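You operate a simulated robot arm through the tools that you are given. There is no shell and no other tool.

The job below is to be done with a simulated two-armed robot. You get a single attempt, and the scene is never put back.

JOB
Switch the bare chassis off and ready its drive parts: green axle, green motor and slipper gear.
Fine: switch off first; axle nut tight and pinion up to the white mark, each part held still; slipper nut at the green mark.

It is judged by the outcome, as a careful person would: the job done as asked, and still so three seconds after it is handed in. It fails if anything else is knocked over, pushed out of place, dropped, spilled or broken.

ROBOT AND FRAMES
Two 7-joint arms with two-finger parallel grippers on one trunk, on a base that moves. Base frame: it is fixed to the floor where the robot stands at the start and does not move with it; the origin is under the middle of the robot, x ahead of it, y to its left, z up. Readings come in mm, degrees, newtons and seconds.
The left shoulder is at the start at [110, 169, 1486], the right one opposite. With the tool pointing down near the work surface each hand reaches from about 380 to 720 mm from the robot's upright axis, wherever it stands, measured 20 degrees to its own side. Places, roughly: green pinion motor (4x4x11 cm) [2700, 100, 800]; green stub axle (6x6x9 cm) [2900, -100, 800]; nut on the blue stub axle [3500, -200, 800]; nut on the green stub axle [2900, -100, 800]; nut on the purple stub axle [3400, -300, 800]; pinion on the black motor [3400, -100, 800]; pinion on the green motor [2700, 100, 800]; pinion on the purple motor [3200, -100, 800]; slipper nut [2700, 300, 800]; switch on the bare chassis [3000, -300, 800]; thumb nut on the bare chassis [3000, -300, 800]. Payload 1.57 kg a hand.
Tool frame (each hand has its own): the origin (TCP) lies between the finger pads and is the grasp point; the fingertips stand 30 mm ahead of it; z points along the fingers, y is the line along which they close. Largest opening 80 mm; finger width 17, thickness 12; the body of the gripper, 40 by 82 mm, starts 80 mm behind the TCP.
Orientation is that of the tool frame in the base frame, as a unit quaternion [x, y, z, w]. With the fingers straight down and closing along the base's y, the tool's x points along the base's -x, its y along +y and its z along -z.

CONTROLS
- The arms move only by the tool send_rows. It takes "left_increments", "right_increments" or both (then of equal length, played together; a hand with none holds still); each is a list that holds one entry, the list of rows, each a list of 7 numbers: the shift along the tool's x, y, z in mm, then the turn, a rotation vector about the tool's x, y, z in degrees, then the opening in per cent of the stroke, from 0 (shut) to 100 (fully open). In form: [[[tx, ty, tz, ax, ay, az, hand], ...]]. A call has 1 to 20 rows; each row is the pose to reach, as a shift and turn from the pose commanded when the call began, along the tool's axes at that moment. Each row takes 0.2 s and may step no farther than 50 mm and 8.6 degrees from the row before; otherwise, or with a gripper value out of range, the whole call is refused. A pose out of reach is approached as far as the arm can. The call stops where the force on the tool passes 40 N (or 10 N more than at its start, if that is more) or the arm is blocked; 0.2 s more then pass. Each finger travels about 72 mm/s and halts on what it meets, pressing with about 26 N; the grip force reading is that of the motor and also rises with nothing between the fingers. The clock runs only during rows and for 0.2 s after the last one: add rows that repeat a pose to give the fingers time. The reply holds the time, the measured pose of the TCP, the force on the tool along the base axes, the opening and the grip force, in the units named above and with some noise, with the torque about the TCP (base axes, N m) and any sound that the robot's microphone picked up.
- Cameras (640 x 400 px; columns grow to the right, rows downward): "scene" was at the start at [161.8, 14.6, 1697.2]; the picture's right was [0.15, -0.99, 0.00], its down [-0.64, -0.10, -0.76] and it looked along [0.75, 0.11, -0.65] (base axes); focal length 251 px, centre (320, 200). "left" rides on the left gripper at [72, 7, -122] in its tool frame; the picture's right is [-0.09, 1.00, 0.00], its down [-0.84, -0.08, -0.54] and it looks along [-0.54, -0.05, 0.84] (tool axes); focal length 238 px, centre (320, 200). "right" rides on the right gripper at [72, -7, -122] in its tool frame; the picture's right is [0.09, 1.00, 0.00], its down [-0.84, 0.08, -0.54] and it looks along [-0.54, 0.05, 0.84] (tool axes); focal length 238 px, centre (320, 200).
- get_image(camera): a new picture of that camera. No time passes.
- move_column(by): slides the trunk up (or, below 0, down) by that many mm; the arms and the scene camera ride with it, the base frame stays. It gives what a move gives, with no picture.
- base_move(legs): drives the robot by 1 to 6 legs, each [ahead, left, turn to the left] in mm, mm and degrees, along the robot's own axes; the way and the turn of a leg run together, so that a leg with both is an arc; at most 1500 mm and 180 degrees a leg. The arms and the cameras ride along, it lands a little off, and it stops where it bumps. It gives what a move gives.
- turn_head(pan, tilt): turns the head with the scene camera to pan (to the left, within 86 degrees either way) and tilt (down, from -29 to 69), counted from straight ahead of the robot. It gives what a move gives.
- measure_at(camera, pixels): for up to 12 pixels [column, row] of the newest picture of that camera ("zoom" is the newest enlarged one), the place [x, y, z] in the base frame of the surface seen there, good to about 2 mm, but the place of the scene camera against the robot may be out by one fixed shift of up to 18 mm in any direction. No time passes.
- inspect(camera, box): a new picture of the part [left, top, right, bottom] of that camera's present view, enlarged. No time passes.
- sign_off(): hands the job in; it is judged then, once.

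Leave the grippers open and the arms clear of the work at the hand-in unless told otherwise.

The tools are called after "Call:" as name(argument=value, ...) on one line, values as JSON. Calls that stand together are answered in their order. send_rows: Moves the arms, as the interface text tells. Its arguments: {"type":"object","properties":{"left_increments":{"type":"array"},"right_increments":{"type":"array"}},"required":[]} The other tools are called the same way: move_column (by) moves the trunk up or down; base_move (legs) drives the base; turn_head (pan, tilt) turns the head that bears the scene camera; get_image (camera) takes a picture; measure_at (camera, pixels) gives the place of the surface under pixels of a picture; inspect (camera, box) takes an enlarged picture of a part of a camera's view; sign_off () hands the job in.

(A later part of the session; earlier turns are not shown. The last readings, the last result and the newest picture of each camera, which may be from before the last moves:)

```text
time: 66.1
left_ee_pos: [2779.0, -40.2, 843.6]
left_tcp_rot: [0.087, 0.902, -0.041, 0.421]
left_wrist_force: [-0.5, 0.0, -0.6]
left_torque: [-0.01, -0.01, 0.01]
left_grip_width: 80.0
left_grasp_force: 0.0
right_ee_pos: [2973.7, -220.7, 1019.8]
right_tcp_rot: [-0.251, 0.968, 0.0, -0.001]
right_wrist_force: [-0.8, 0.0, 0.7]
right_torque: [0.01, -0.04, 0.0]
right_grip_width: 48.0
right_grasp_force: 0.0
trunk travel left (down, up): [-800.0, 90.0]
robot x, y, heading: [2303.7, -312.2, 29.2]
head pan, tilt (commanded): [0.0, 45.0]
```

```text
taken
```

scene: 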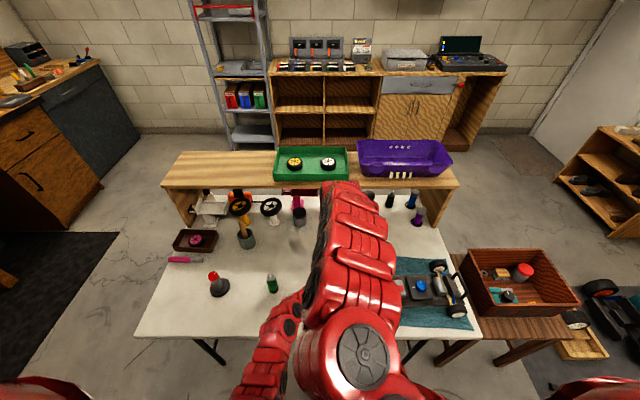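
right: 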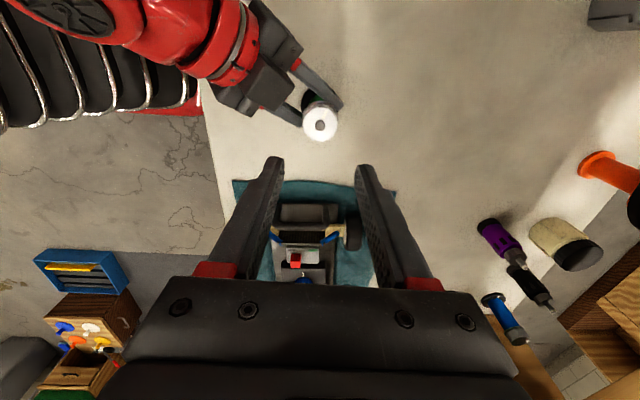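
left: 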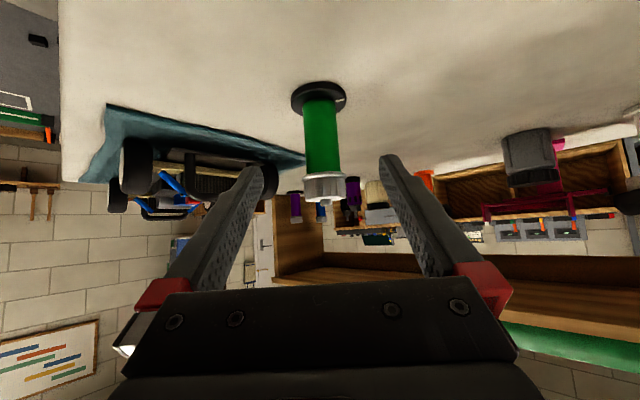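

Axle done and free-standing. Next the motor, 228 mm to the left of the axle. I raise the left hand 100 mm (keeping its tilt) and shift the base 228 mm left.

Call:
send_rows(left_increments=[[[-25, 0, -21, 0, 0, 0, 100], [-50, 0, -42, 0, 0, 0, 100], [-77, 0, -64, 0, 0, 0, 100], [-77, 0, -64, 0, 0, 0, 100]]])

Call:
base_move(legs=[[0, 228, 0]])

Call:
get_image(camera="left")

Call:
get_image(camera="right")

Call:
get_image(camera="scene")

```text
time: 67.1
left_ee_pos: [2780.5, -39.4, 944.5]
left_tcp_rot: [0.086, 0.903, -0.04, 0.42]
left_wrist_force: [-0.4, 0.3, 0.2]
left_torque: [-0.01, -0.01, 0.02]
left_grip_width: 79.9
left_grasp_force: 0.0
right_ee_pos: [2974.3, -221.2, 1017.6]
right_tcp_rot: [-0.251, 0.968, -0.001, -0.002]
right_wrist_force: [0.5, -0.1, 0.0]
right_torque: [-0.01, 0.02, -0.01]
right_grip_width: 48.1
right_grasp_force: 0.0
trunk travel left (down, up): [-800.0, 90.0]
robot x, y, heading: [2303.0, -314.0, 29.3]
head pan, tilt (commanded): [0.0, 45.0]
```

```text
time: 68.8
left_ee_pos: [2670.8, 157.4, 944.6]
left_tcp_rot: [0.088, 0.902, -0.041, 0.421]
left_wrist_force: [-0.1, -0.2, 0.5]
left_torque: [-0.01, -0.02, -0.01]
left_grip_width: 79.9
left_grasp_force: 0.1
right_ee_pos: [2864.2, -22.4, 1017.5]
right_tcp_rot: [-0.25, 0.968, -0.001, -0.002]
right_wrist_force: [-0.6, -0.7, 0.6]
right_torque: [0.0, 0.03, -0.01]
right_grip_width: 48.1
right_grasp_force: 0.0
trunk travel left (down, up): [-800.0, 90.0]
robot x, y, heading: [2194.6, -115.8, 29.2]
head pan, tilt (commanded): [0.0, 45.0]
```

```text
taken
```

left: 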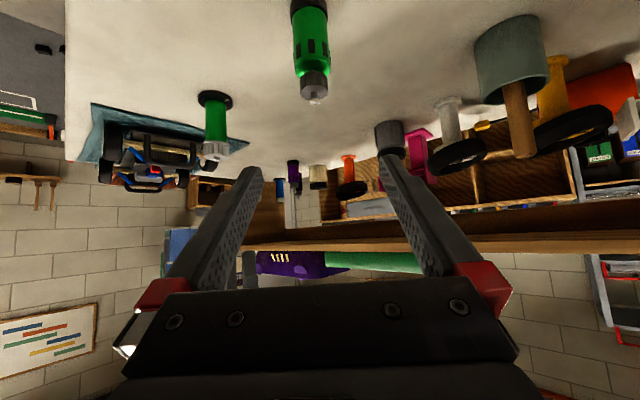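

```text
taken
```

right: 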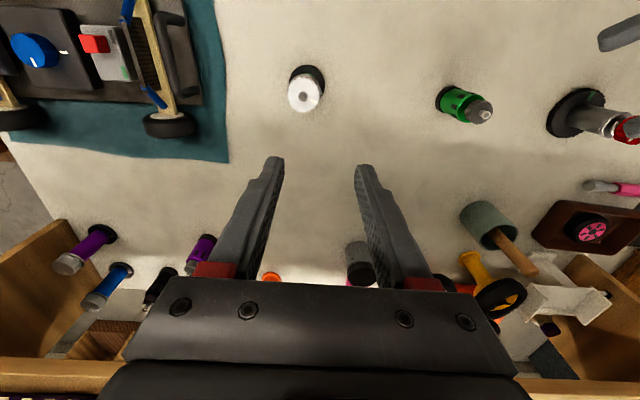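

```text
taken
```

scene: 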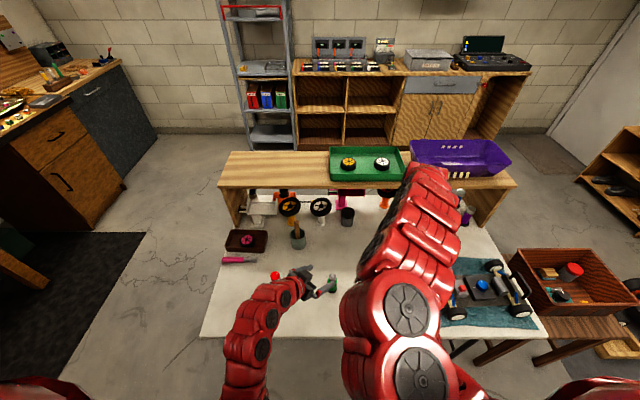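

The motor is at (312, 55) in the left view. I enlarge it there and in the right view (465, 105), and measure its parts.

Call:
inspect(camera="left", box=[270, 0, 360, 110])

Call:
measure_at(camera="zoom", pixels=[[315, 20], [315, 80], [315, 180], [315, 230], [318, 262], [318, 300], [318, 335], [320, 360], [250, 150], [388, 150], [270, 290], [370, 290]])

Call:
inspect(camera="right", box=[420, 70, 520, 140])

```text
3.64 times, centred on (315, 55) of left
```

zoom: 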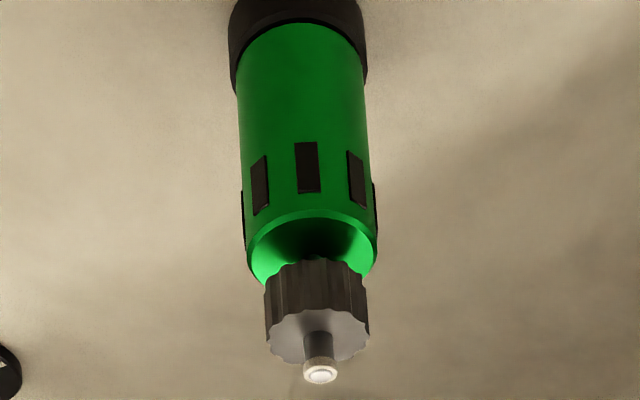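

```text
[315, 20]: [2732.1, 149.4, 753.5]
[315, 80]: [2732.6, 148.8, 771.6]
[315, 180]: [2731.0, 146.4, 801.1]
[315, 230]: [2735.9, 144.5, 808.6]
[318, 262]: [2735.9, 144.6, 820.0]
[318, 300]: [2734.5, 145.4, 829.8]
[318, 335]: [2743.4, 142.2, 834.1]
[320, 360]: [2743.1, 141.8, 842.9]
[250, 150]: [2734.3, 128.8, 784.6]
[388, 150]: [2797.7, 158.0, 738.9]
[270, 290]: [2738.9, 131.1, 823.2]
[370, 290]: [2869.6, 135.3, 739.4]
```

```text
5.71 times, centred on (470, 105) of right
```

zoom: 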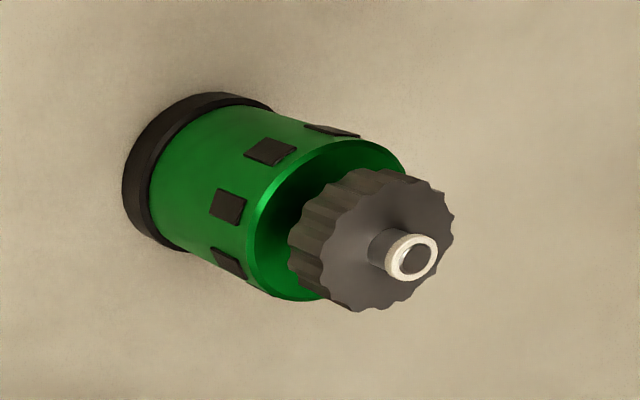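

The pinion (z≈818–834) must rise some 8 mm to the white ring at z≈843 on the shaft. I measure the pinion and ring from the right camera to get the axis.

Call:
measure_at(camera="zoom", pixels=[[413, 262], [408, 240], [450, 232], [330, 275], [400, 190], [375, 308], [375, 260], [240, 250], [300, 170], [330, 155], [390, 150], [150, 220]])

```text
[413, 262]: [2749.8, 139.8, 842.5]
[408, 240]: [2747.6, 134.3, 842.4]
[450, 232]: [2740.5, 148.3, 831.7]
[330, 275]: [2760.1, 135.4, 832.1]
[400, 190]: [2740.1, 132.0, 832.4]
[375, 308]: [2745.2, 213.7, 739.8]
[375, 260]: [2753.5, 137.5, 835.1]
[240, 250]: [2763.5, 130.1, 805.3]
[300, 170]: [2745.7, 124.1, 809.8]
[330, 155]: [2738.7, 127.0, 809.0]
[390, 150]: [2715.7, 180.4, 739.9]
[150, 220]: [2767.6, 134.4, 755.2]
```

Pinion radius ≈ 12 mm, axis ≈ (2748.5, 140.5). I lower the left hand to a pre-grasp point 90 mm back from the motor can.

Call:
send_rows(left_increments=[[[25, -1, 23, 0, 0, 0, 100], [50, -1.6, 45, 0, 0, 0, 100], [75, -1.6, 69, 0, 0, 0, 100], [75, -1.6, 69, 0, 0, 0, 100]]])

Call:
inspect(camera="left", box=[240, 60, 400, 220])

Call:
get_image(camera="left")

```text
time: 69.8
left_ee_pos: [2675.0, 154.4, 840.8]
left_tcp_rot: [0.087, 0.902, -0.04, 0.42]
left_wrist_force: [-0.1, -0.1, -0.5]
left_torque: [-0.01, -0.03, 0.0]
left_grip_width: 79.9
left_grasp_force: 0.0
right_ee_pos: [2864.3, -24.5, 1017.8]
right_tcp_rot: [-0.25, 0.968, -0.001, -0.001]
right_wrist_force: [-0.3, 0.2, -0.2]
right_torque: [0.02, 0.02, 0.0]
right_grip_width: 48.0
right_grasp_force: 0.0
trunk travel left (down, up): [-800.0, 90.0]
robot x, y, heading: [2198.2, -115.2, 29.0]
head pan, tilt (commanded): [0.0, 45.0]
```

```text
2.50 times, centred on (320, 140) of left
```

zoom: 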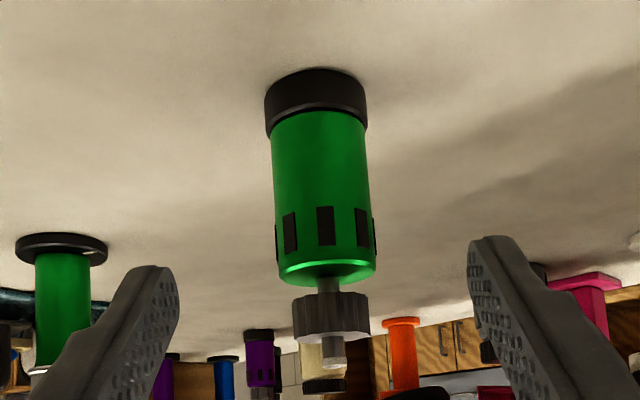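

```text
taken
```

left: 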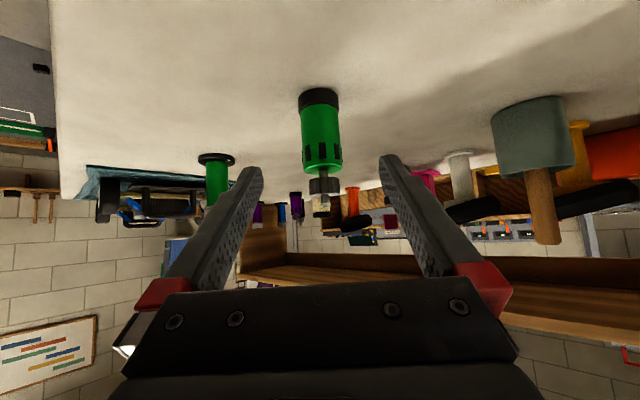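

Here the shaft shows below and above the pinion. I measure pinion bottom, top and the ring from this side.

Call:
inspect(camera="left", box=[300, 160, 350, 210])

Call:
measure_at(camera="zoom", pixels=[[330, 110], [340, 140], [340, 165], [340, 200], [340, 245], [345, 262], [350, 280], [352, 300], [352, 315], [240, 210], [440, 210]])

```text
8.00 times, centred on (325, 185) of left
```

zoom: 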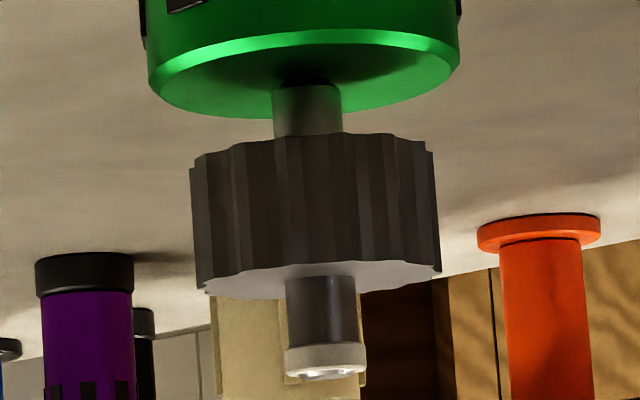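

```text
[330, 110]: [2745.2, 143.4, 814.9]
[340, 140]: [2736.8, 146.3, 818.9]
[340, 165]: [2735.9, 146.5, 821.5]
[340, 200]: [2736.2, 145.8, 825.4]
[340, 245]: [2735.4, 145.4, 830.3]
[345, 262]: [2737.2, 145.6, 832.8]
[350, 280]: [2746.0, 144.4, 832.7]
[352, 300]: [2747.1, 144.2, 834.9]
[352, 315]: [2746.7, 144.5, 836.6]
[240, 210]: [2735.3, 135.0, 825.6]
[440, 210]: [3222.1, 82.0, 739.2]
```

Pinion bottom z≈818.5, top≈832.8; ring lower edge≈840. The motor lies about 4 mm towards the hand's +y. I correct by that and advance 88 mm along the finger axis around the can.

Call:
send_rows(left_increments=[[[-0.5, 3.9, 22, 0, 0, 0, 100], [-1, 3.9, 45, 0, 0, 0, 100], [-1.4, 3.9, 68, 0, 0, 0, 100], [-1.4, 3.9, 88, 0, 0, 0, 100], [-1.4, 3.9, 88, 0, 0, 0, 100]]])

Call:
get_image(camera="left")

```text
time: 71.0
left_ee_pos: [2743.4, 145.9, 787.5]
left_tcp_rot: [0.087, 0.902, -0.041, 0.421]
left_wrist_force: [0.3, 1.2, -0.1]
left_torque: [-0.01, 0.02, -0.01]
left_grip_width: 80.1
left_grasp_force: 0.1
right_ee_pos: [2863.6, -23.8, 1017.7]
right_tcp_rot: [-0.251, 0.968, -0.001, -0.002]
right_wrist_force: [0.3, 0.0, 0.6]
right_torque: [-0.01, -0.02, -0.02]
right_grip_width: 48.0
right_grasp_force: 0.1
trunk travel left (down, up): [-800.0, 90.0]
robot x, y, heading: [2192.6, -113.0, 28.9]
head pan, tilt (commanded): [0.0, 45.0]
```

```text
taken
```

left: 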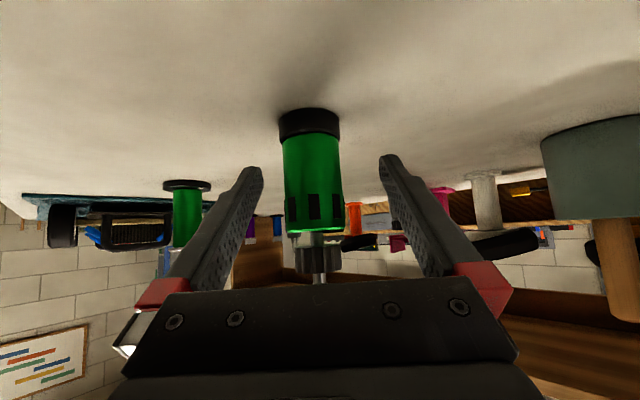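

The can (columns 283–341) is about 6 px left of the fingers' middle, so I over-corrected. I shift the hand back 3.6 mm along -y and check.

Call:
send_rows(left_increments=[[[0, -1.8, 0, 0, 0, 0, 100], [0, -3.6, 0, 0, 0, 0, 100], [0, -3.6, 0, 0, 0, 0, 80]]])

Call:
inspect(camera="left", box=[220, 100, 420, 290])

```text
time: 71.8
left_ee_pos: [2743.0, 142.3, 785.7]
left_tcp_rot: [0.086, 0.902, -0.04, 0.421]
left_wrist_force: [-0.5, 0.1, 0.8]
left_torque: [0.0, -0.02, 0.02]
left_grip_width: 64.0
left_grasp_force: 0.0
right_ee_pos: [2864.0, -23.4, 1016.6]
right_tcp_rot: [-0.25, 0.968, -0.001, -0.002]
right_wrist_force: [0.0, -0.3, 0.8]
right_torque: [-0.01, 0.01, -0.02]
right_grip_width: 48.1
right_grasp_force: 0.1
trunk travel left (down, up): [-800.0, 90.0]
robot x, y, heading: [2197.4, -118.2, 29.0]
head pan, tilt (commanded): [0.0, 45.0]
```

```text
2.11 times, centred on (320, 195) of left
```

zoom: 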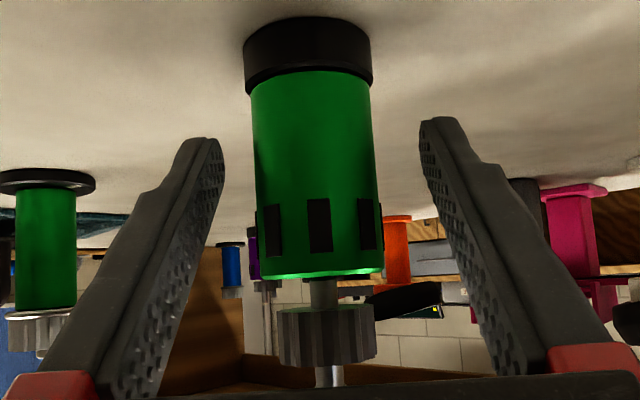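

Still about 2 mm off to one side; I shift another -1.8 mm and close on the can.

Call:
send_rows(left_increments=[[[0, -1.8, 0, 0, 0, 0, 80], [0, -1.8, 0, 0, 0, 0, 65], [0, -1.8, 0, 0, 0, 0, 50], [0, -1.8, 0, 0, 0, 0, 40], [0, -1.8, 0, 0, 0, 0, 30], [0, -1.8, 0, 0, 0, 0, 30]]])

Call:
inspect(camera="left", box=[220, 100, 420, 290])

```text
time: 73.2
left_ee_pos: [2742.1, 141.4, 785.7]
left_tcp_rot: [0.086, 0.902, -0.04, 0.421]
left_wrist_force: [0.2, 1.2, 0.4]
left_torque: [-0.05, 0.01, -0.03]
left_grip_width: 34.6
left_grasp_force: 26.4
right_ee_pos: [2863.9, -23.6, 1017.1]
right_tcp_rot: [-0.251, 0.968, 0.0, -0.002]
right_wrist_force: [-0.1, -0.2, 0.0]
right_torque: [0.01, -0.02, -0.01]
right_grip_width: 48.3
right_grasp_force: 0.1
trunk travel left (down, up): [-800.0, 90.0]
robot x, y, heading: [2194.4, -113.9, 28.9]
head pan, tilt (commanded): [0.0, 45.0]
```

```text
2.11 times, centred on (320, 195) of left
```

zoom: 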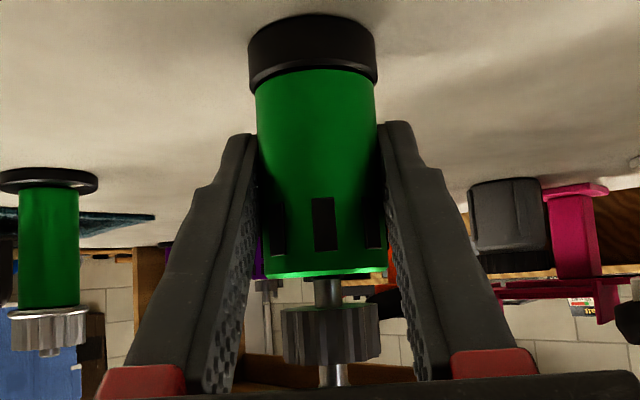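

The motor is held: width 34.6 mm, 26 N. Now the right hand comes above the pinion axis ≈ (2748, 140), yawed -45°, to z≈960.

Call:
send_rows(right_increments=[[[3, 28, 8, 0, 0, -6, 60], [6, 57, 16, 0, 0, -12, 60], [9, 86, 24, 0, 0, -19, 60], [12, 115, 32, 0, 0, -26, 60], [15, 144, 42, 0, 0, -33, 60], [18, 172, 50, 0, 0, -40, 60], [21.7, 199, 57, 0, 0, -45, 60], [21.7, 199, 57, 0, 0, -45, 60]]])

Call:
get_image(camera="right")

Call:
inspect(camera="right", box=[270, 80, 410, 190])

```text
time: 75.0
left_ee_pos: [2742.5, 140.6, 787.6]
left_tcp_rot: [0.087, 0.902, -0.041, 0.42]
left_wrist_force: [-1.0, 0.5, 1.4]
left_torque: [-0.05, -0.03, 0.01]
left_grip_width: 34.5
left_grasp_force: 26.2
right_ee_pos: [2747.9, 139.0, 960.5]
right_tcp_rot: [-0.602, 0.799, 0.0, -0.001]
right_wrist_force: [-0.5, 0.0, 0.3]
right_torque: [-0.02, -0.01, -0.02]
right_grip_width: 47.9
right_grasp_force: 0.1
right hand out of reach, approached as far as the arm can: row 2, 3
trunk travel left (down, up): [-800.0, 90.0]
robot x, y, heading: [2192.3, -117.1, 29.1]
head pan, tilt (commanded): [0.0, 45.0]
```

```text
taken
```

right: 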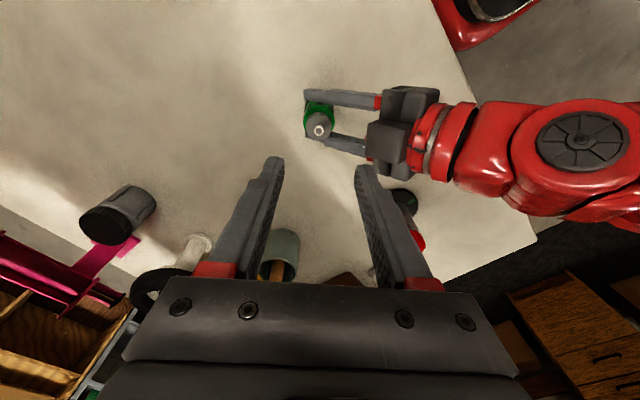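

```text
3.64 times, centred on (340, 135) of right
```

zoom: 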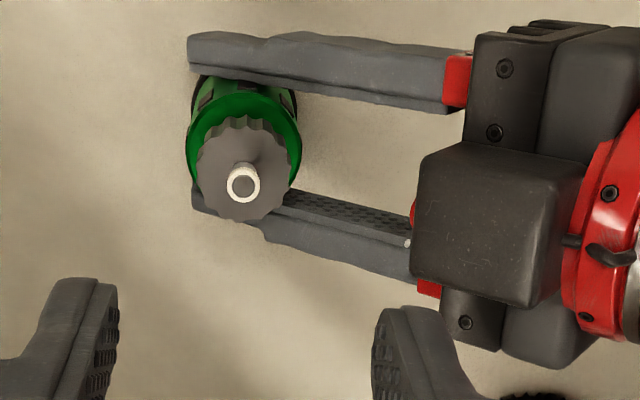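

I measure the pinion's rim and shaft end from here.

Call:
measure_at(camera="zoom", pixels=[[243, 186], [200, 170], [287, 175], [243, 135], [238, 215], [243, 155], [225, 190]])

```text
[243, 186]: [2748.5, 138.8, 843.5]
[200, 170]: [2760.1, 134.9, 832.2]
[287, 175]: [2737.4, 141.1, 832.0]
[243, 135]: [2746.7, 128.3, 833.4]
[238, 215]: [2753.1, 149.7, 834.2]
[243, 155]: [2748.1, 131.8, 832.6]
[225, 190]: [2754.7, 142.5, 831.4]
```

Pinion centre ≈ (2748.8, 139), the hand is within 1 mm. I descend 109 mm (tips to z≈821.5), with a 0.8 mm correction.

Call:
send_rows(right_increments=[[[-0.2, -0.8, 35, 0, 0, 0, 60], [-0.2, -0.8, 70, 0, 0, 0, 60], [-0.2, -0.8, 92, 0, 0, 0, 60], [-0.2, -0.8, 102, 0, 0, 0, 60], [-0.2, -0.8, 109, 0, 0, 0, 60], [-0.2, -0.8, 109, 0, 0, 0, 60]]])

Call:
inspect(camera="right", box=[240, 110, 400, 220])

Call:
inspect(camera="left", box=[220, 100, 420, 290])

```text
time: 76.4
left_ee_pos: [2742.4, 140.5, 787.3]
left_tcp_rot: [0.085, 0.902, -0.039, 0.421]
left_wrist_force: [0.9, -0.4, 1.2]
left_torque: [-0.02, -0.01, 0.04]
left_grip_width: 34.4
left_grasp_force: 25.8
right_ee_pos: [2749.0, 140.6, 853.1]
right_tcp_rot: [-0.601, 0.799, 0.001, -0.002]
right_wrist_force: [0.5, 0.2, -0.4]
right_torque: [-0.02, 0.01, 0.01]
right_grip_width: 48.1
right_grasp_force: 0.0
trunk travel left (down, up): [-800.0, 90.0]
robot x, y, heading: [2194.6, -115.9, 29.1]
head pan, tilt (commanded): [0.0, 45.0]
```

```text
3.64 times, centred on (320, 165) of right
```

zoom: 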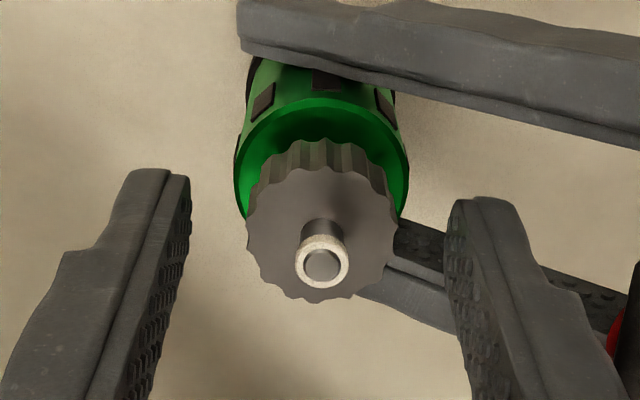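

```text
2.11 times, centred on (320, 195) of left
```

zoom: 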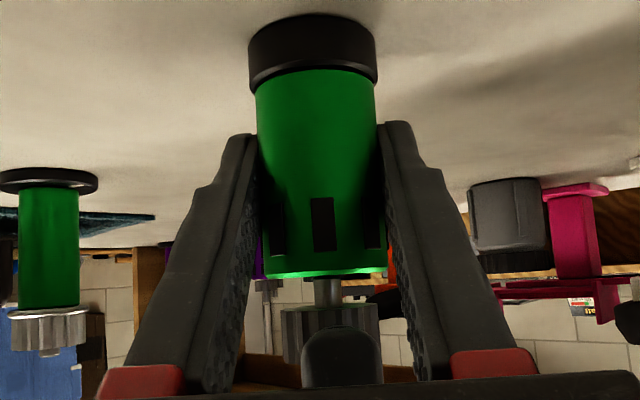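

The pinion is centred between the right fingers. I close on it.

Call:
send_rows(right_increments=[[[0, 0, 0, 0, 0, 0, 45], [0, 0, 0, 0, 0, 0, 30], [0, 0, 0, 0, 0, 0, 15], [0, 0, 0, 0, 0, 0, 15]]])

Call:
inspect(camera="right", box=[240, 110, 400, 220])

```text
time: 77.4
left_ee_pos: [2741.3, 141.9, 786.8]
left_tcp_rot: [0.087, 0.902, -0.041, 0.42]
left_wrist_force: [1.5, 1.6, -0.1]
left_torque: [-0.04, 0.08, -0.12]
left_grip_width: 34.6
left_grasp_force: 26.6
right_ee_pos: [2749.0, 140.3, 852.1]
right_tcp_rot: [-0.602, 0.798, 0.001, -0.001]
right_wrist_force: [-1.8, -1.2, -0.7]
right_torque: [-0.03, 0.03, 0.09]
right_grip_width: 25.6
right_grasp_force: 26.0
trunk travel left (down, up): [-800.0, 90.0]
robot x, y, heading: [2195.3, -114.4, 29.3]
head pan, tilt (commanded): [0.0, 45.0]
```

```text
3.64 times, centred on (320, 165) of right
```

zoom: 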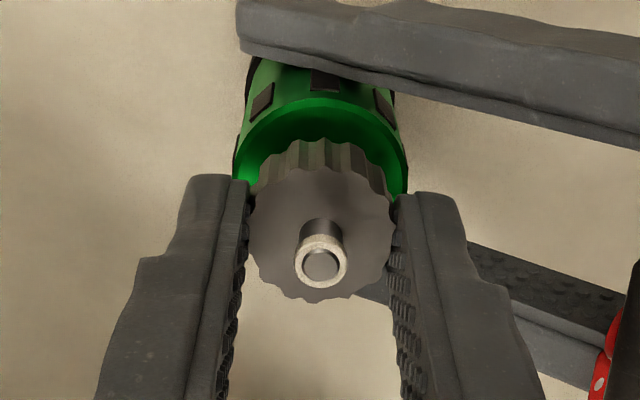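

Pinion gripped (25.6 mm), side loads tiny. I pull straight up 3 mm in 1 mm rows and read the force.

Call:
send_rows(right_increments=[[[0, 0, -1, 0, 0, 0, 15], [0, 0, -2, 0, 0, 0, 15], [0, 0, -3, 0, 0, 0, 15], [0, 0, -3, 0, 0, 0, 15]]])

Call:
inspect(camera="right", box=[240, 110, 400, 220])

Call:
inspect(camera="left", box=[220, 100, 420, 290])

```text
time: 78.4
left_ee_pos: [2741.8, 141.1, 786.9]
left_tcp_rot: [0.087, 0.902, -0.041, 0.42]
left_wrist_force: [3.9, -0.8, 0.0]
left_torque: [0.01, 0.15, -0.13]
left_grip_width: 34.5
left_grasp_force: 25.9
right_ee_pos: [2748.8, 140.3, 854.6]
right_tcp_rot: [-0.602, 0.798, 0.001, -0.002]
right_wrist_force: [-3.7, 0.0, -0.4]
right_torque: [0.0, 0.14, 0.11]
right_grip_width: 25.9
right_grasp_force: 25.8
trunk travel left (down, up): [-800.0, 90.0]
robot x, y, heading: [2195.5, -111.6, 29.0]
head pan, tilt (commanded): [0.0, 45.0]
```

```text
3.64 times, centred on (320, 165) of right
```

zoom: 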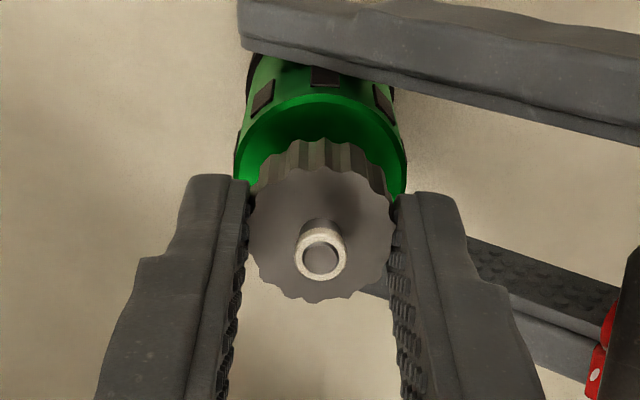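

```text
2.11 times, centred on (320, 195) of left
```

zoom: 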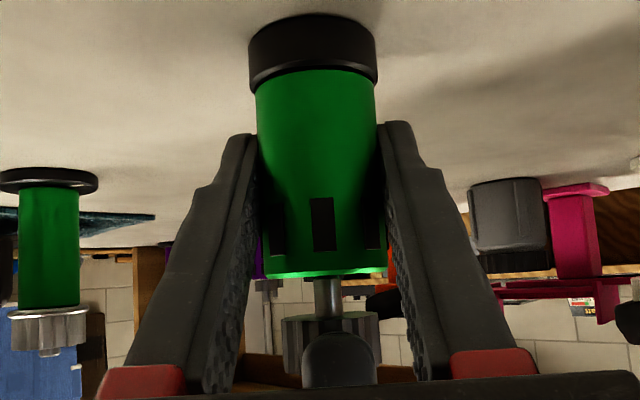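

The pinion slides up with almost no force, and the motor stays put. I pull 3 mm further and check against the ring.

Call:
send_rows(right_increments=[[[0, 0, -1, 0, 0, 0, 15], [0, 0, -2, 0, 0, 0, 15], [0, 0, -3, 0, 0, 0, 15], [0, 0, -3, 0, 0, 0, 15]]])

Call:
inspect(camera="right", box=[280, 140, 360, 200])

Call:
measure_at(camera="zoom", pixels=[[320, 260], [320, 300], [280, 200], [370, 200], [320, 160], [320, 230], [300, 330]])

```text
time: 79.4
left_ee_pos: [2742.9, 141.3, 786.7]
left_tcp_rot: [0.087, 0.902, -0.041, 0.421]
left_wrist_force: [1.8, -5.8, 1.2]
left_torque: [0.01, 0.0, -0.11]
left_grip_width: 34.0
left_grasp_force: 26.4
right_ee_pos: [2749.5, 139.2, 858.3]
right_tcp_rot: [-0.601, 0.799, 0.0, -0.001]
right_wrist_force: [-0.5, 4.4, -0.1]
right_torque: [0.19, 0.01, 0.1]
right_grip_width: 25.6
right_grasp_force: 26.1
trunk travel left (down, up): [-800.0, 90.0]
robot x, y, heading: [2194.5, -113.8, 29.2]
head pan, tilt (commanded): [0.0, 45.0]
```

```text
6.67 times, centred on (320, 170) of right
```

zoom: 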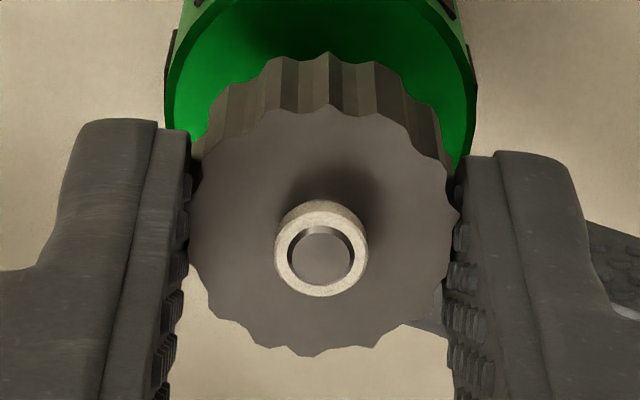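

```text
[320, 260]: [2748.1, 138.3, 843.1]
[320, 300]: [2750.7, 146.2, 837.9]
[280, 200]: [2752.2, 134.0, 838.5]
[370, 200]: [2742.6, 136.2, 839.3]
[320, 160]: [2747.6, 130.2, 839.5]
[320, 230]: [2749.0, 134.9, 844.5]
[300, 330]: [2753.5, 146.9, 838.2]
```

The pinion face is at z≈839 and almost meets the ring. I enlarge further to see whether any dark shaft still shows between them.

Call:
inspect(camera="right", box=[302, 160, 338, 190])

Call:
measure_at(camera="zoom", pixels=[[330, 170], [330, 190], [330, 205], [330, 215], [330, 225], [330, 240], [330, 290], [330, 345], [330, 370]])

```text
13.33 times, centred on (320, 175) of right
```

zoom: 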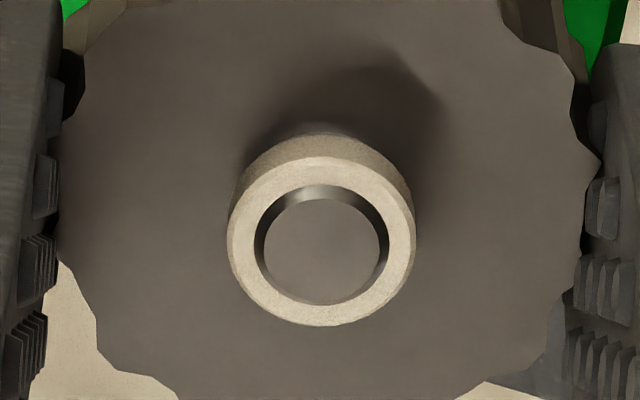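

```text
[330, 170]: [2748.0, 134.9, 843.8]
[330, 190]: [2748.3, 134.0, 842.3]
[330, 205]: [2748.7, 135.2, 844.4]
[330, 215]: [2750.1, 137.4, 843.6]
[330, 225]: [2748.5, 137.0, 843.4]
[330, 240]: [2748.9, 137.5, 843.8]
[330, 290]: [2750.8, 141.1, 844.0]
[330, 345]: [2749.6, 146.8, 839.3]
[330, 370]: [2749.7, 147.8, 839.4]
```

There's still roughly 1.3 mm between pinion face and ring (grey shaft sliver at zoom 320, 125). I pull 1.3 mm more in small rows.

Call:
send_rows(right_increments=[[[0, 0, -0.5, 0, 0, 0, 15], [0, 0, -0.9, 0, 0, 0, 15], [0, 0, -1.3, 0, 0, 0, 15], [0, 0, -1.3, 0, 0, 0, 15]]])

Call:
inspect(camera="right", box=[302, 160, 338, 190])

Call:
inspect(camera="left", box=[220, 100, 420, 290])

```text
time: 80.4
left_ee_pos: [2741.5, 140.5, 786.3]
left_tcp_rot: [0.087, 0.902, -0.041, 0.42]
left_wrist_force: [-0.5, -9.6, 3.3]
left_torque: [0.06, 0.0, -0.19]
left_grip_width: 34.5
left_grasp_force: 26.6
right_ee_pos: [2749.6, 140.5, 859.8]
right_tcp_rot: [-0.601, 0.799, 0.002, -0.002]
right_wrist_force: [1.1, 7.4, -0.7]
right_torque: [0.36, -0.03, 0.16]
right_grip_width: 25.8
right_grasp_force: 26.0
trunk travel left (down, up): [-800.0, 90.0]
robot x, y, heading: [2192.1, -115.4, 28.8]
head pan, tilt (commanded): [0.0, 45.0]
```

```text
13.33 times, centred on (320, 175) of right
```

zoom: 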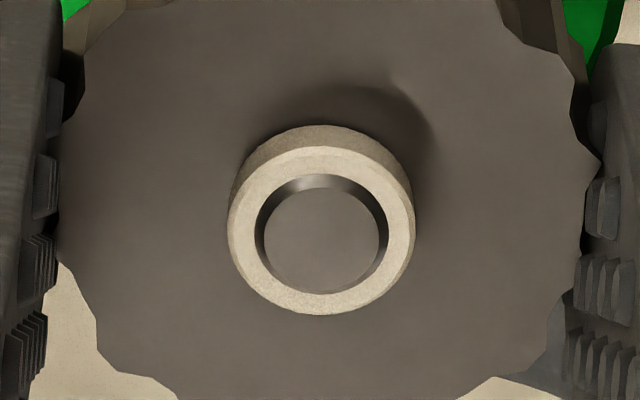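

```text
2.11 times, centred on (320, 195) of left
```

zoom: 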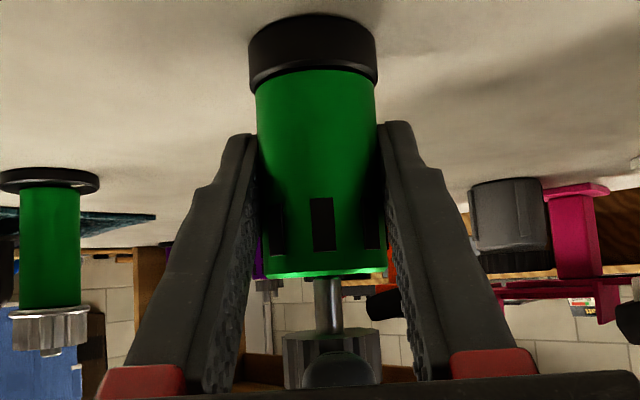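

No shaft shows between the pinion face and the ring any more: the pinion is up to the white mark. I relieve the 7 N side load by 1 mm, open the right hand, and look again before lifting.

Call:
send_rows(right_increments=[[[-0.9, 0.3, 0, 0, 0, 0, 15], [-0.9, 0.3, 0, 0, 0, 0, 15], [-0.9, 0.3, 0, 0, 0, 0, 30], [-0.9, 0.3, 0, 0, 0, 0, 45], [-0.9, 0.3, 0, 0, 0, 0, 60], [-0.9, 0.3, 0, 0, 0, 0, 60]]])

Call:
inspect(camera="right", box=[260, 120, 380, 210])

Call:
measure_at(camera="zoom", pixels=[[318, 245], [318, 275], [280, 230], [360, 230], [320, 180], [320, 290]])

```text
time: 81.8
left_ee_pos: [2742.2, 141.9, 785.2]
left_tcp_rot: [0.086, 0.902, -0.04, 0.421]
left_wrist_force: [-0.8, 1.2, 1.8]
left_torque: [0.0, -0.07, 0.01]
left_grip_width: 34.2
left_grasp_force: 26.1
right_ee_pos: [2749.2, 140.5, 859.8]
right_tcp_rot: [-0.602, 0.799, 0.0, -0.002]
right_wrist_force: [0.0, 0.3, 0.2]
right_torque: [0.04, 0.0, -0.04]
right_grip_width: 48.0
right_grasp_force: 0.1
trunk travel left (down, up): [-800.0, 90.0]
robot x, y, heading: [2193.4, -115.7, 29.2]
head pan, tilt (commanded): [0.0, 45.0]
```

```text
4.44 times, centred on (320, 165) of right
```

zoom: 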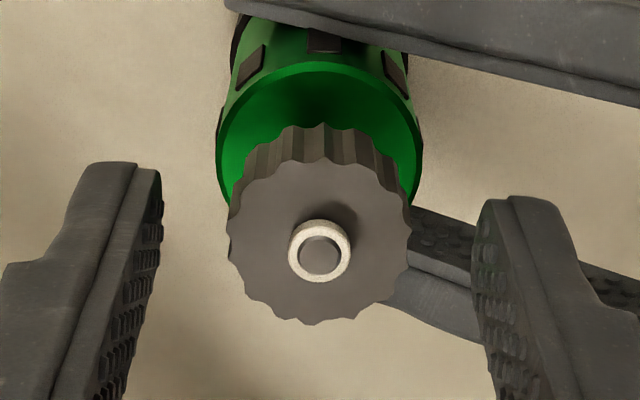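

```text
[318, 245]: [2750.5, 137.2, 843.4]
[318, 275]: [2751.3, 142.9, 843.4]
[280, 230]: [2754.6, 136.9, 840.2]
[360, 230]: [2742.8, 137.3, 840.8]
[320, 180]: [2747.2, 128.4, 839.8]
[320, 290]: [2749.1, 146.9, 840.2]
```

The pinion stays up; face z≈840.2, ring top 843.4. One more close look at the ring, then I lift.

Call:
inspect(camera="right", box=[302, 160, 338, 190])

Call:
send_rows(right_increments=[[[0, 0, -15, 0, 0, 0, 60], [0, 0, -40, 0, 0, 0, 60], [0, 0, -80, 0, 0, 0, 60], [0, 0, -115, 0, 0, 0, 60]]])

Call:
inspect(camera="right", box=[270, 80, 410, 190])

```text
13.33 times, centred on (320, 175) of right
```

zoom: 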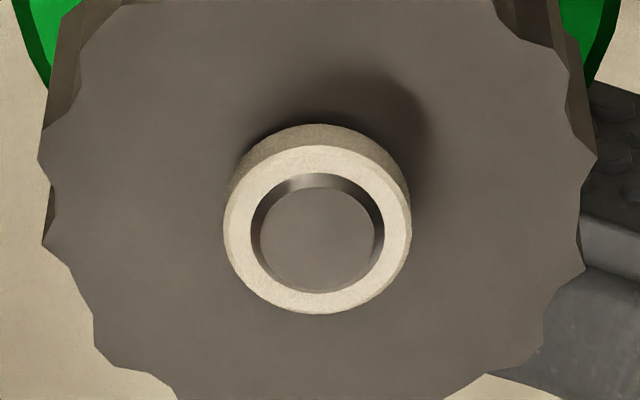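

```text
time: 82.8
left_ee_pos: [2740.2, 141.3, 785.6]
left_tcp_rot: [0.088, 0.902, -0.043, 0.421]
left_wrist_force: [0.3, 0.6, 0.6]
left_torque: [0.01, 0.03, 0.04]
left_grip_width: 34.6
left_grasp_force: 25.9
right_ee_pos: [2748.3, 138.4, 973.5]
right_tcp_rot: [-0.6, 0.8, -0.001, -0.002]
right_wrist_force: [-0.2, -0.4, 0.4]
right_torque: [0.13, -0.03, -0.02]
right_grip_width: 48.1
right_grasp_force: 0.1
trunk travel left (down, up): [-800.0, 90.0]
robot x, y, heading: [2196.9, -115.3, 28.9]
head pan, tilt (commanded): [0.0, 45.0]
```

```text
3.64 times, centred on (340, 135) of right
```

zoom: 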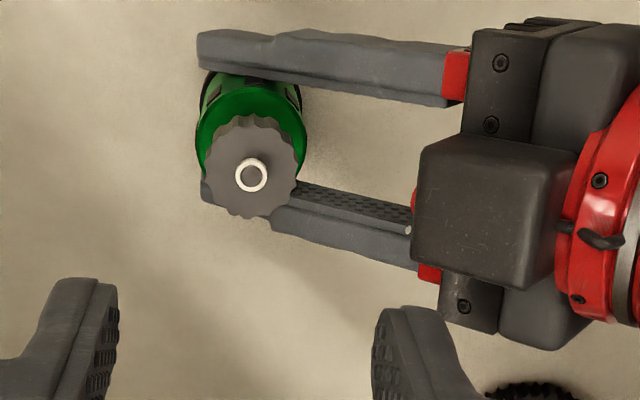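

I swing the right hand back to the right, then release the left hand and back it off to look at the pinion from the side.

Call:
send_rows(right_increments=[[[5, -20, -5, 0, 0, 6, 60], [15, -45, -10, 0, 0, 12, 60], [30, -70, -15, 0, 0, 18, 60], [45, -95, -20, 0, 0, 24, 60], [60, -115, -25, 0, 0, 30, 60], [75, -130, -30, 0, 0, 36, 60], [90, -145, -30, 0, 0, 45, 60]]])

Call:
send_rows(left_increments=[[[0, 0, 0, 0, 0, 0, 55], [0, 0, 0, 0, 0, 0, 75], [0, 0, 0, 0, 0, 0, 95], [0, 0, 0, 0, 0, 0, 100], [0, 0, -20, 0, 0, 0, 100], [0, 0, -50, 0, 0, 0, 100], [0, 0, -90, 0, 0, 0, 100]]])

Call:
inspect(camera="left", box=[300, 160, 350, 210])

Call:
get_image(camera="left")

```text
refused: row 7 steps farther than a row can; nothing moved
```

```text
time: 84.4
left_ee_pos: [2673.8, 153.7, 844.8]
left_tcp_rot: [0.087, 0.902, -0.041, 0.421]
left_wrist_force: [-0.2, 0.2, -0.9]
left_torque: [0.01, 0.0, 0.0]
left_grip_width: 79.9
left_grasp_force: 0.0
right_ee_pos: [2747.8, 141.3, 974.0]
right_tcp_rot: [-0.602, 0.799, 0.001, -0.001]
right_wrist_force: [-0.3, -0.1, -0.3]
right_torque: [0.02, -0.02, -0.03]
right_grip_width: 47.8
right_grasp_force: 0.1
trunk travel left (down, up): [-800.0, 90.0]
robot x, y, heading: [2194.1, -116.8, 29.0]
head pan, tilt (commanded): [0.0, 45.0]
```

```text
8.00 times, centred on (325, 185) of left
```

zoom: 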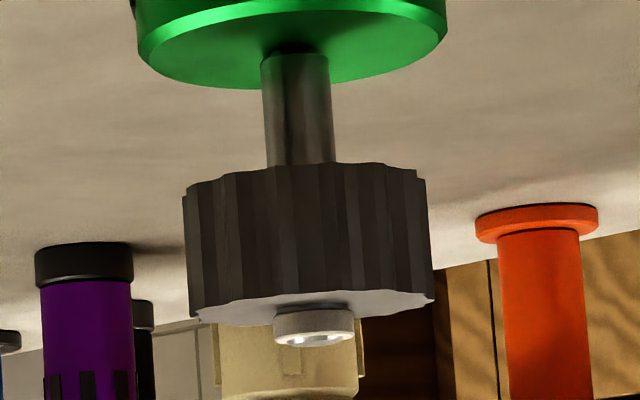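

```text
taken
```

left: 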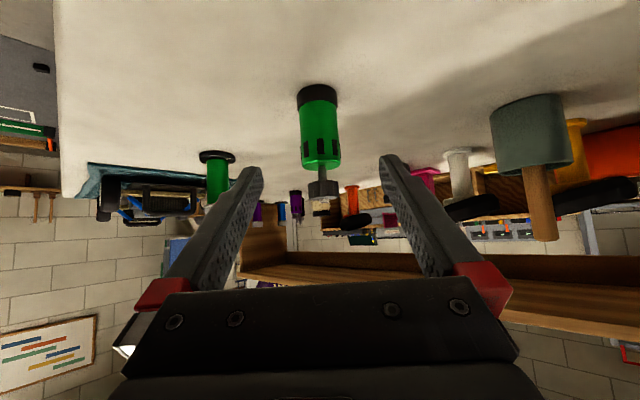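

The pinion now butts against the white ring with no shaft showing, and the motor stands free. The right-hand rows had been refused (one step too large), so I move it away in smaller steps, and raise the left hand 100 mm at the same time.

Call:
send_rows(right_increments=[[[5, -20, -5, 0, 0, 6, 60], [15, -45, -10, 0, 0, 12, 60], [30, -70, -15, 0, 0, 18, 60], [45, -95, -20, 0, 0, 24, 60], [60, -115, -25, 0, 0, 30, 60], [75, -130, -30, 0, 0, 37, 60], [90, -145, -30, 0, 0, 45, 60]]], left_increments=[[[-12, 0, -10, 0, 0, 0, 100], [-25, 0, -21, 0, 0, 0, 100], [-38, 0, -32, 0, 0, 0, 100], [-50, 0, -42, 0, 0, 0, 100], [-64, 0, -53, 0, 0, 0, 100], [-77, 0, -64, 0, 0, 0, 100], [-77, 0, -64, 0, 0, 0, 100]]])

Call:
base_move(legs=[[0, 195, 0]])

Call:
get_image(camera="left")

Call:
get_image(camera="right")

Call:
get_image(camera="scene")

```text
time: 86.0
left_ee_pos: [2675.7, 153.4, 944.0]
left_tcp_rot: [0.086, 0.902, -0.04, 0.421]
left_wrist_force: [0.4, 0.1, -0.3]
left_torque: [0.03, 0.01, 0.0]
left_grip_width: 80.3
left_grasp_force: 0.0
right_ee_pos: [2864.7, 13.0, 1003.4]
right_tcp_rot: [-0.249, 0.968, 0.0, -0.003]
right_wrist_force: [0.2, 0.5, 1.2]
right_torque: [0.0, 0.0, 0.04]
right_grip_width: 48.2
right_grasp_force: 0.1
trunk travel left (down, up): [-800.0, 90.0]
robot x, y, heading: [2191.4, -112.6, 29.0]
head pan, tilt (commanded): [0.0, 45.0]
```

```text
time: 87.5
left_ee_pos: [2582.6, 322.0, 944.2]
left_tcp_rot: [0.086, 0.902, -0.04, 0.422]
left_wrist_force: [0.0, 0.0, -0.2]
left_torque: [-0.01, 0.03, 0.0]
left_grip_width: 80.2
left_grasp_force: 0.1
right_ee_pos: [2772.1, 182.1, 1003.2]
right_tcp_rot: [-0.25, 0.968, 0.001, -0.002]
right_wrist_force: [-0.6, 0.1, -1.0]
right_torque: [0.02, -0.03, 0.02]
right_grip_width: 47.9
right_grasp_force: 0.1
trunk travel left (down, up): [-800.0, 90.0]
robot x, y, heading: [2099.6, 54.3, 29.1]
head pan, tilt (commanded): [0.0, 45.0]
```

```text
taken
```

left: 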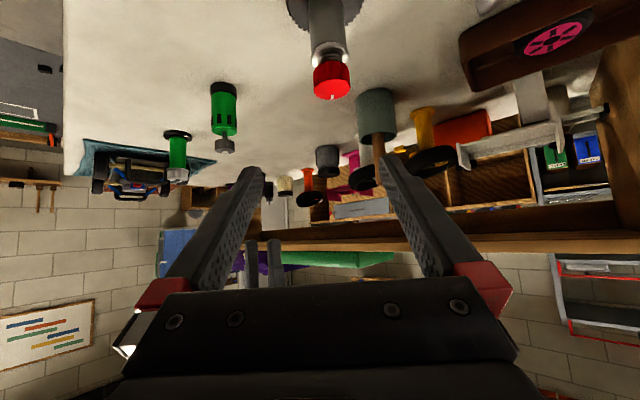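

```text
taken
```

right: 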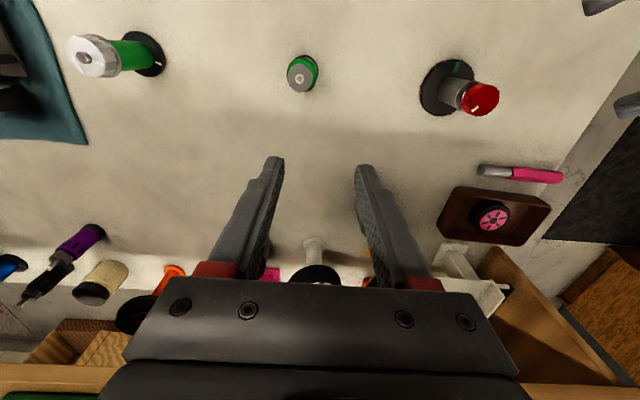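

```text
taken
```

scene: 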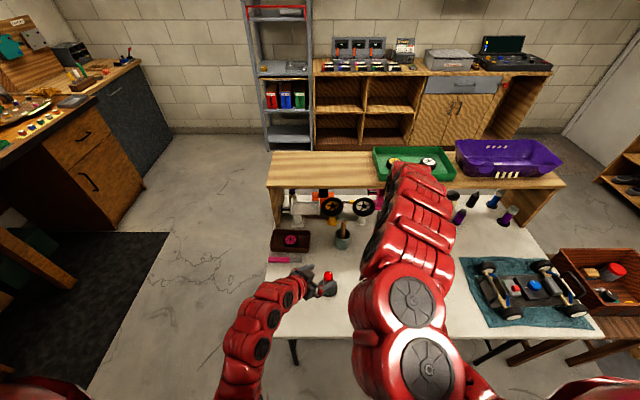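

I look closely at the slipper gear: right view near (460, 88), left view near (328, 60).

Call:
inspect(camera="right", box=[410, 50, 510, 125])

Call:
measure_at(camera="zoom", pixels=[[445, 255], [400, 290], [555, 240], [490, 200], [480, 310], [425, 345], [300, 70], [130, 130], [150, 320], [400, 200], [250, 200], [300, 95]])

Call:
inspect(camera="left", box=[270, 0, 390, 110])

```text
5.33 times, centred on (460, 88) of right
```

zoom: 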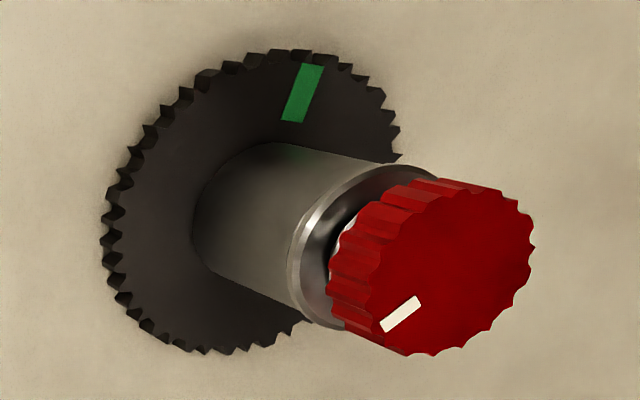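

```text
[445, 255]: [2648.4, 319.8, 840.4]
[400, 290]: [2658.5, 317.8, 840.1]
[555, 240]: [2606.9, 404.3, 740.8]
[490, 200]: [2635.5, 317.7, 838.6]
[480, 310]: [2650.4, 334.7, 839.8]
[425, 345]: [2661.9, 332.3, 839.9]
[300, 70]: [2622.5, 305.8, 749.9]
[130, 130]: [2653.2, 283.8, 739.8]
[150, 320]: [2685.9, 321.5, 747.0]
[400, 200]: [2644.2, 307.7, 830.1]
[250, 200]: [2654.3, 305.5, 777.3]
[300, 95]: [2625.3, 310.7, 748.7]
```

```text
3.64 times, centred on (330, 55) of left
```

zoom: 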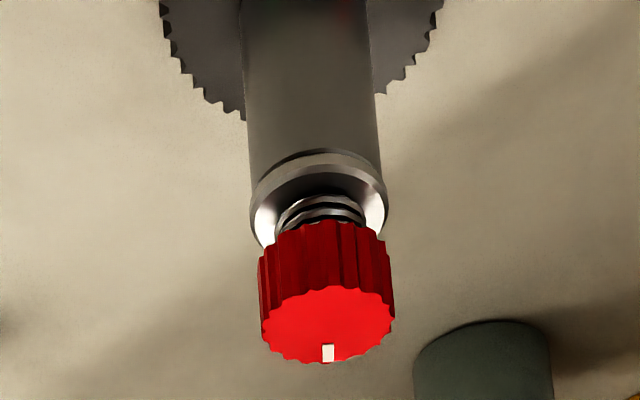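

The slipper gear: toothed black disc with a green mark, metal cylinder, spring, red knob-nut whose white tick points to about -11°. The green mark lies near 190°. A clockwise (tightening) turn of roughly 160° brings it there. I first set the left hand to a pre-grasp before the cylinder.

Call:
send_rows(left_increments=[[[28, 5, 19, 0, 0, 0, 100], [56, 10, 38, 0, 0, 0, 100], [84, 14, 57.7, 0, 0, 0, 100], [84, 14, 57.7, 0, 0, 0, 100]]])

Call:
get_image(camera="left")

Call:
inspect(camera="left", box=[250, 60, 390, 210])

```text
time: 88.5
left_ee_pos: [2575.6, 337.7, 843.3]
left_tcp_rot: [0.086, 0.902, -0.04, 0.421]
left_wrist_force: [0.0, 1.1, -0.2]
left_torque: [0.01, -0.02, 0.01]
left_grip_width: 80.0
left_grasp_force: 0.0
right_ee_pos: [2770.3, 182.9, 1003.6]
right_tcp_rot: [-0.251, 0.968, 0.0, -0.002]
right_wrist_force: [0.5, -0.6, 0.0]
right_torque: [0.02, 0.0, 0.0]
right_grip_width: 48.1
right_grasp_force: 0.0
trunk travel left (down, up): [-800.0, 90.0]
robot x, y, heading: [2100.4, 51.7, 28.9]
head pan, tilt (commanded): [0.0, 45.0]
```

```text
taken
```

left: 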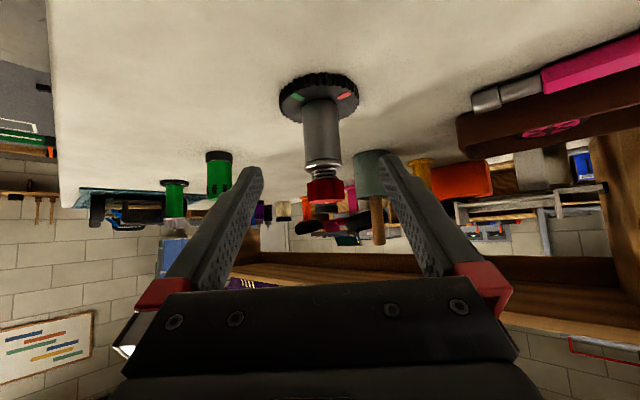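

```text
2.67 times, centred on (320, 135) of left
```

zoom: 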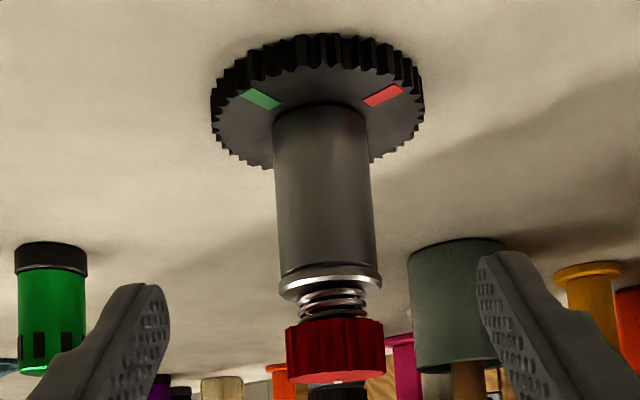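

Both marks are visible: green at zoom (260, 98), red at (384, 95). I measure them, the cylinder and knob.

Call:
measure_at(camera="zoom", pixels=[[246, 92], [272, 104], [400, 88], [370, 102], [322, 150], [325, 220], [328, 268], [330, 280], [333, 305], [335, 325], [336, 365], [336, 380]])

Call:
inspect(camera="left", box=[290, 150, 350, 215])

```text
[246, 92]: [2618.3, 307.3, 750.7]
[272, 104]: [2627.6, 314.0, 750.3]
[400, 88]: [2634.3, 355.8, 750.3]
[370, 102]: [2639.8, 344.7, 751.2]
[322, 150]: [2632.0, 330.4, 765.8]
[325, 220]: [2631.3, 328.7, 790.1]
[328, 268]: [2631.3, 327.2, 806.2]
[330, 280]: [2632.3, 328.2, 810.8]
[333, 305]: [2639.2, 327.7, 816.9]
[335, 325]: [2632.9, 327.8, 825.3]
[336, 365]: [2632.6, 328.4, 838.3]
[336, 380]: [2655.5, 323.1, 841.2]
```

```text
6.15 times, centred on (320, 182) of left
```

zoom: 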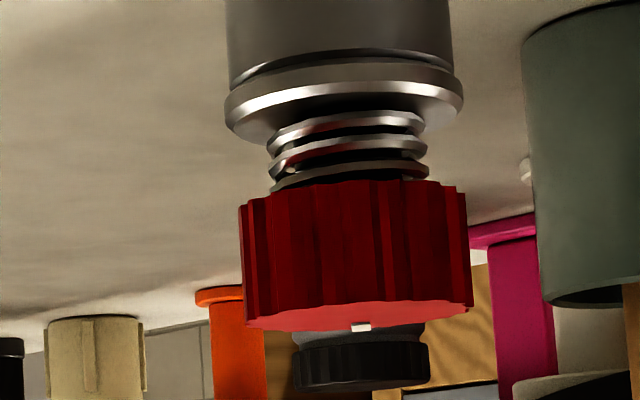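

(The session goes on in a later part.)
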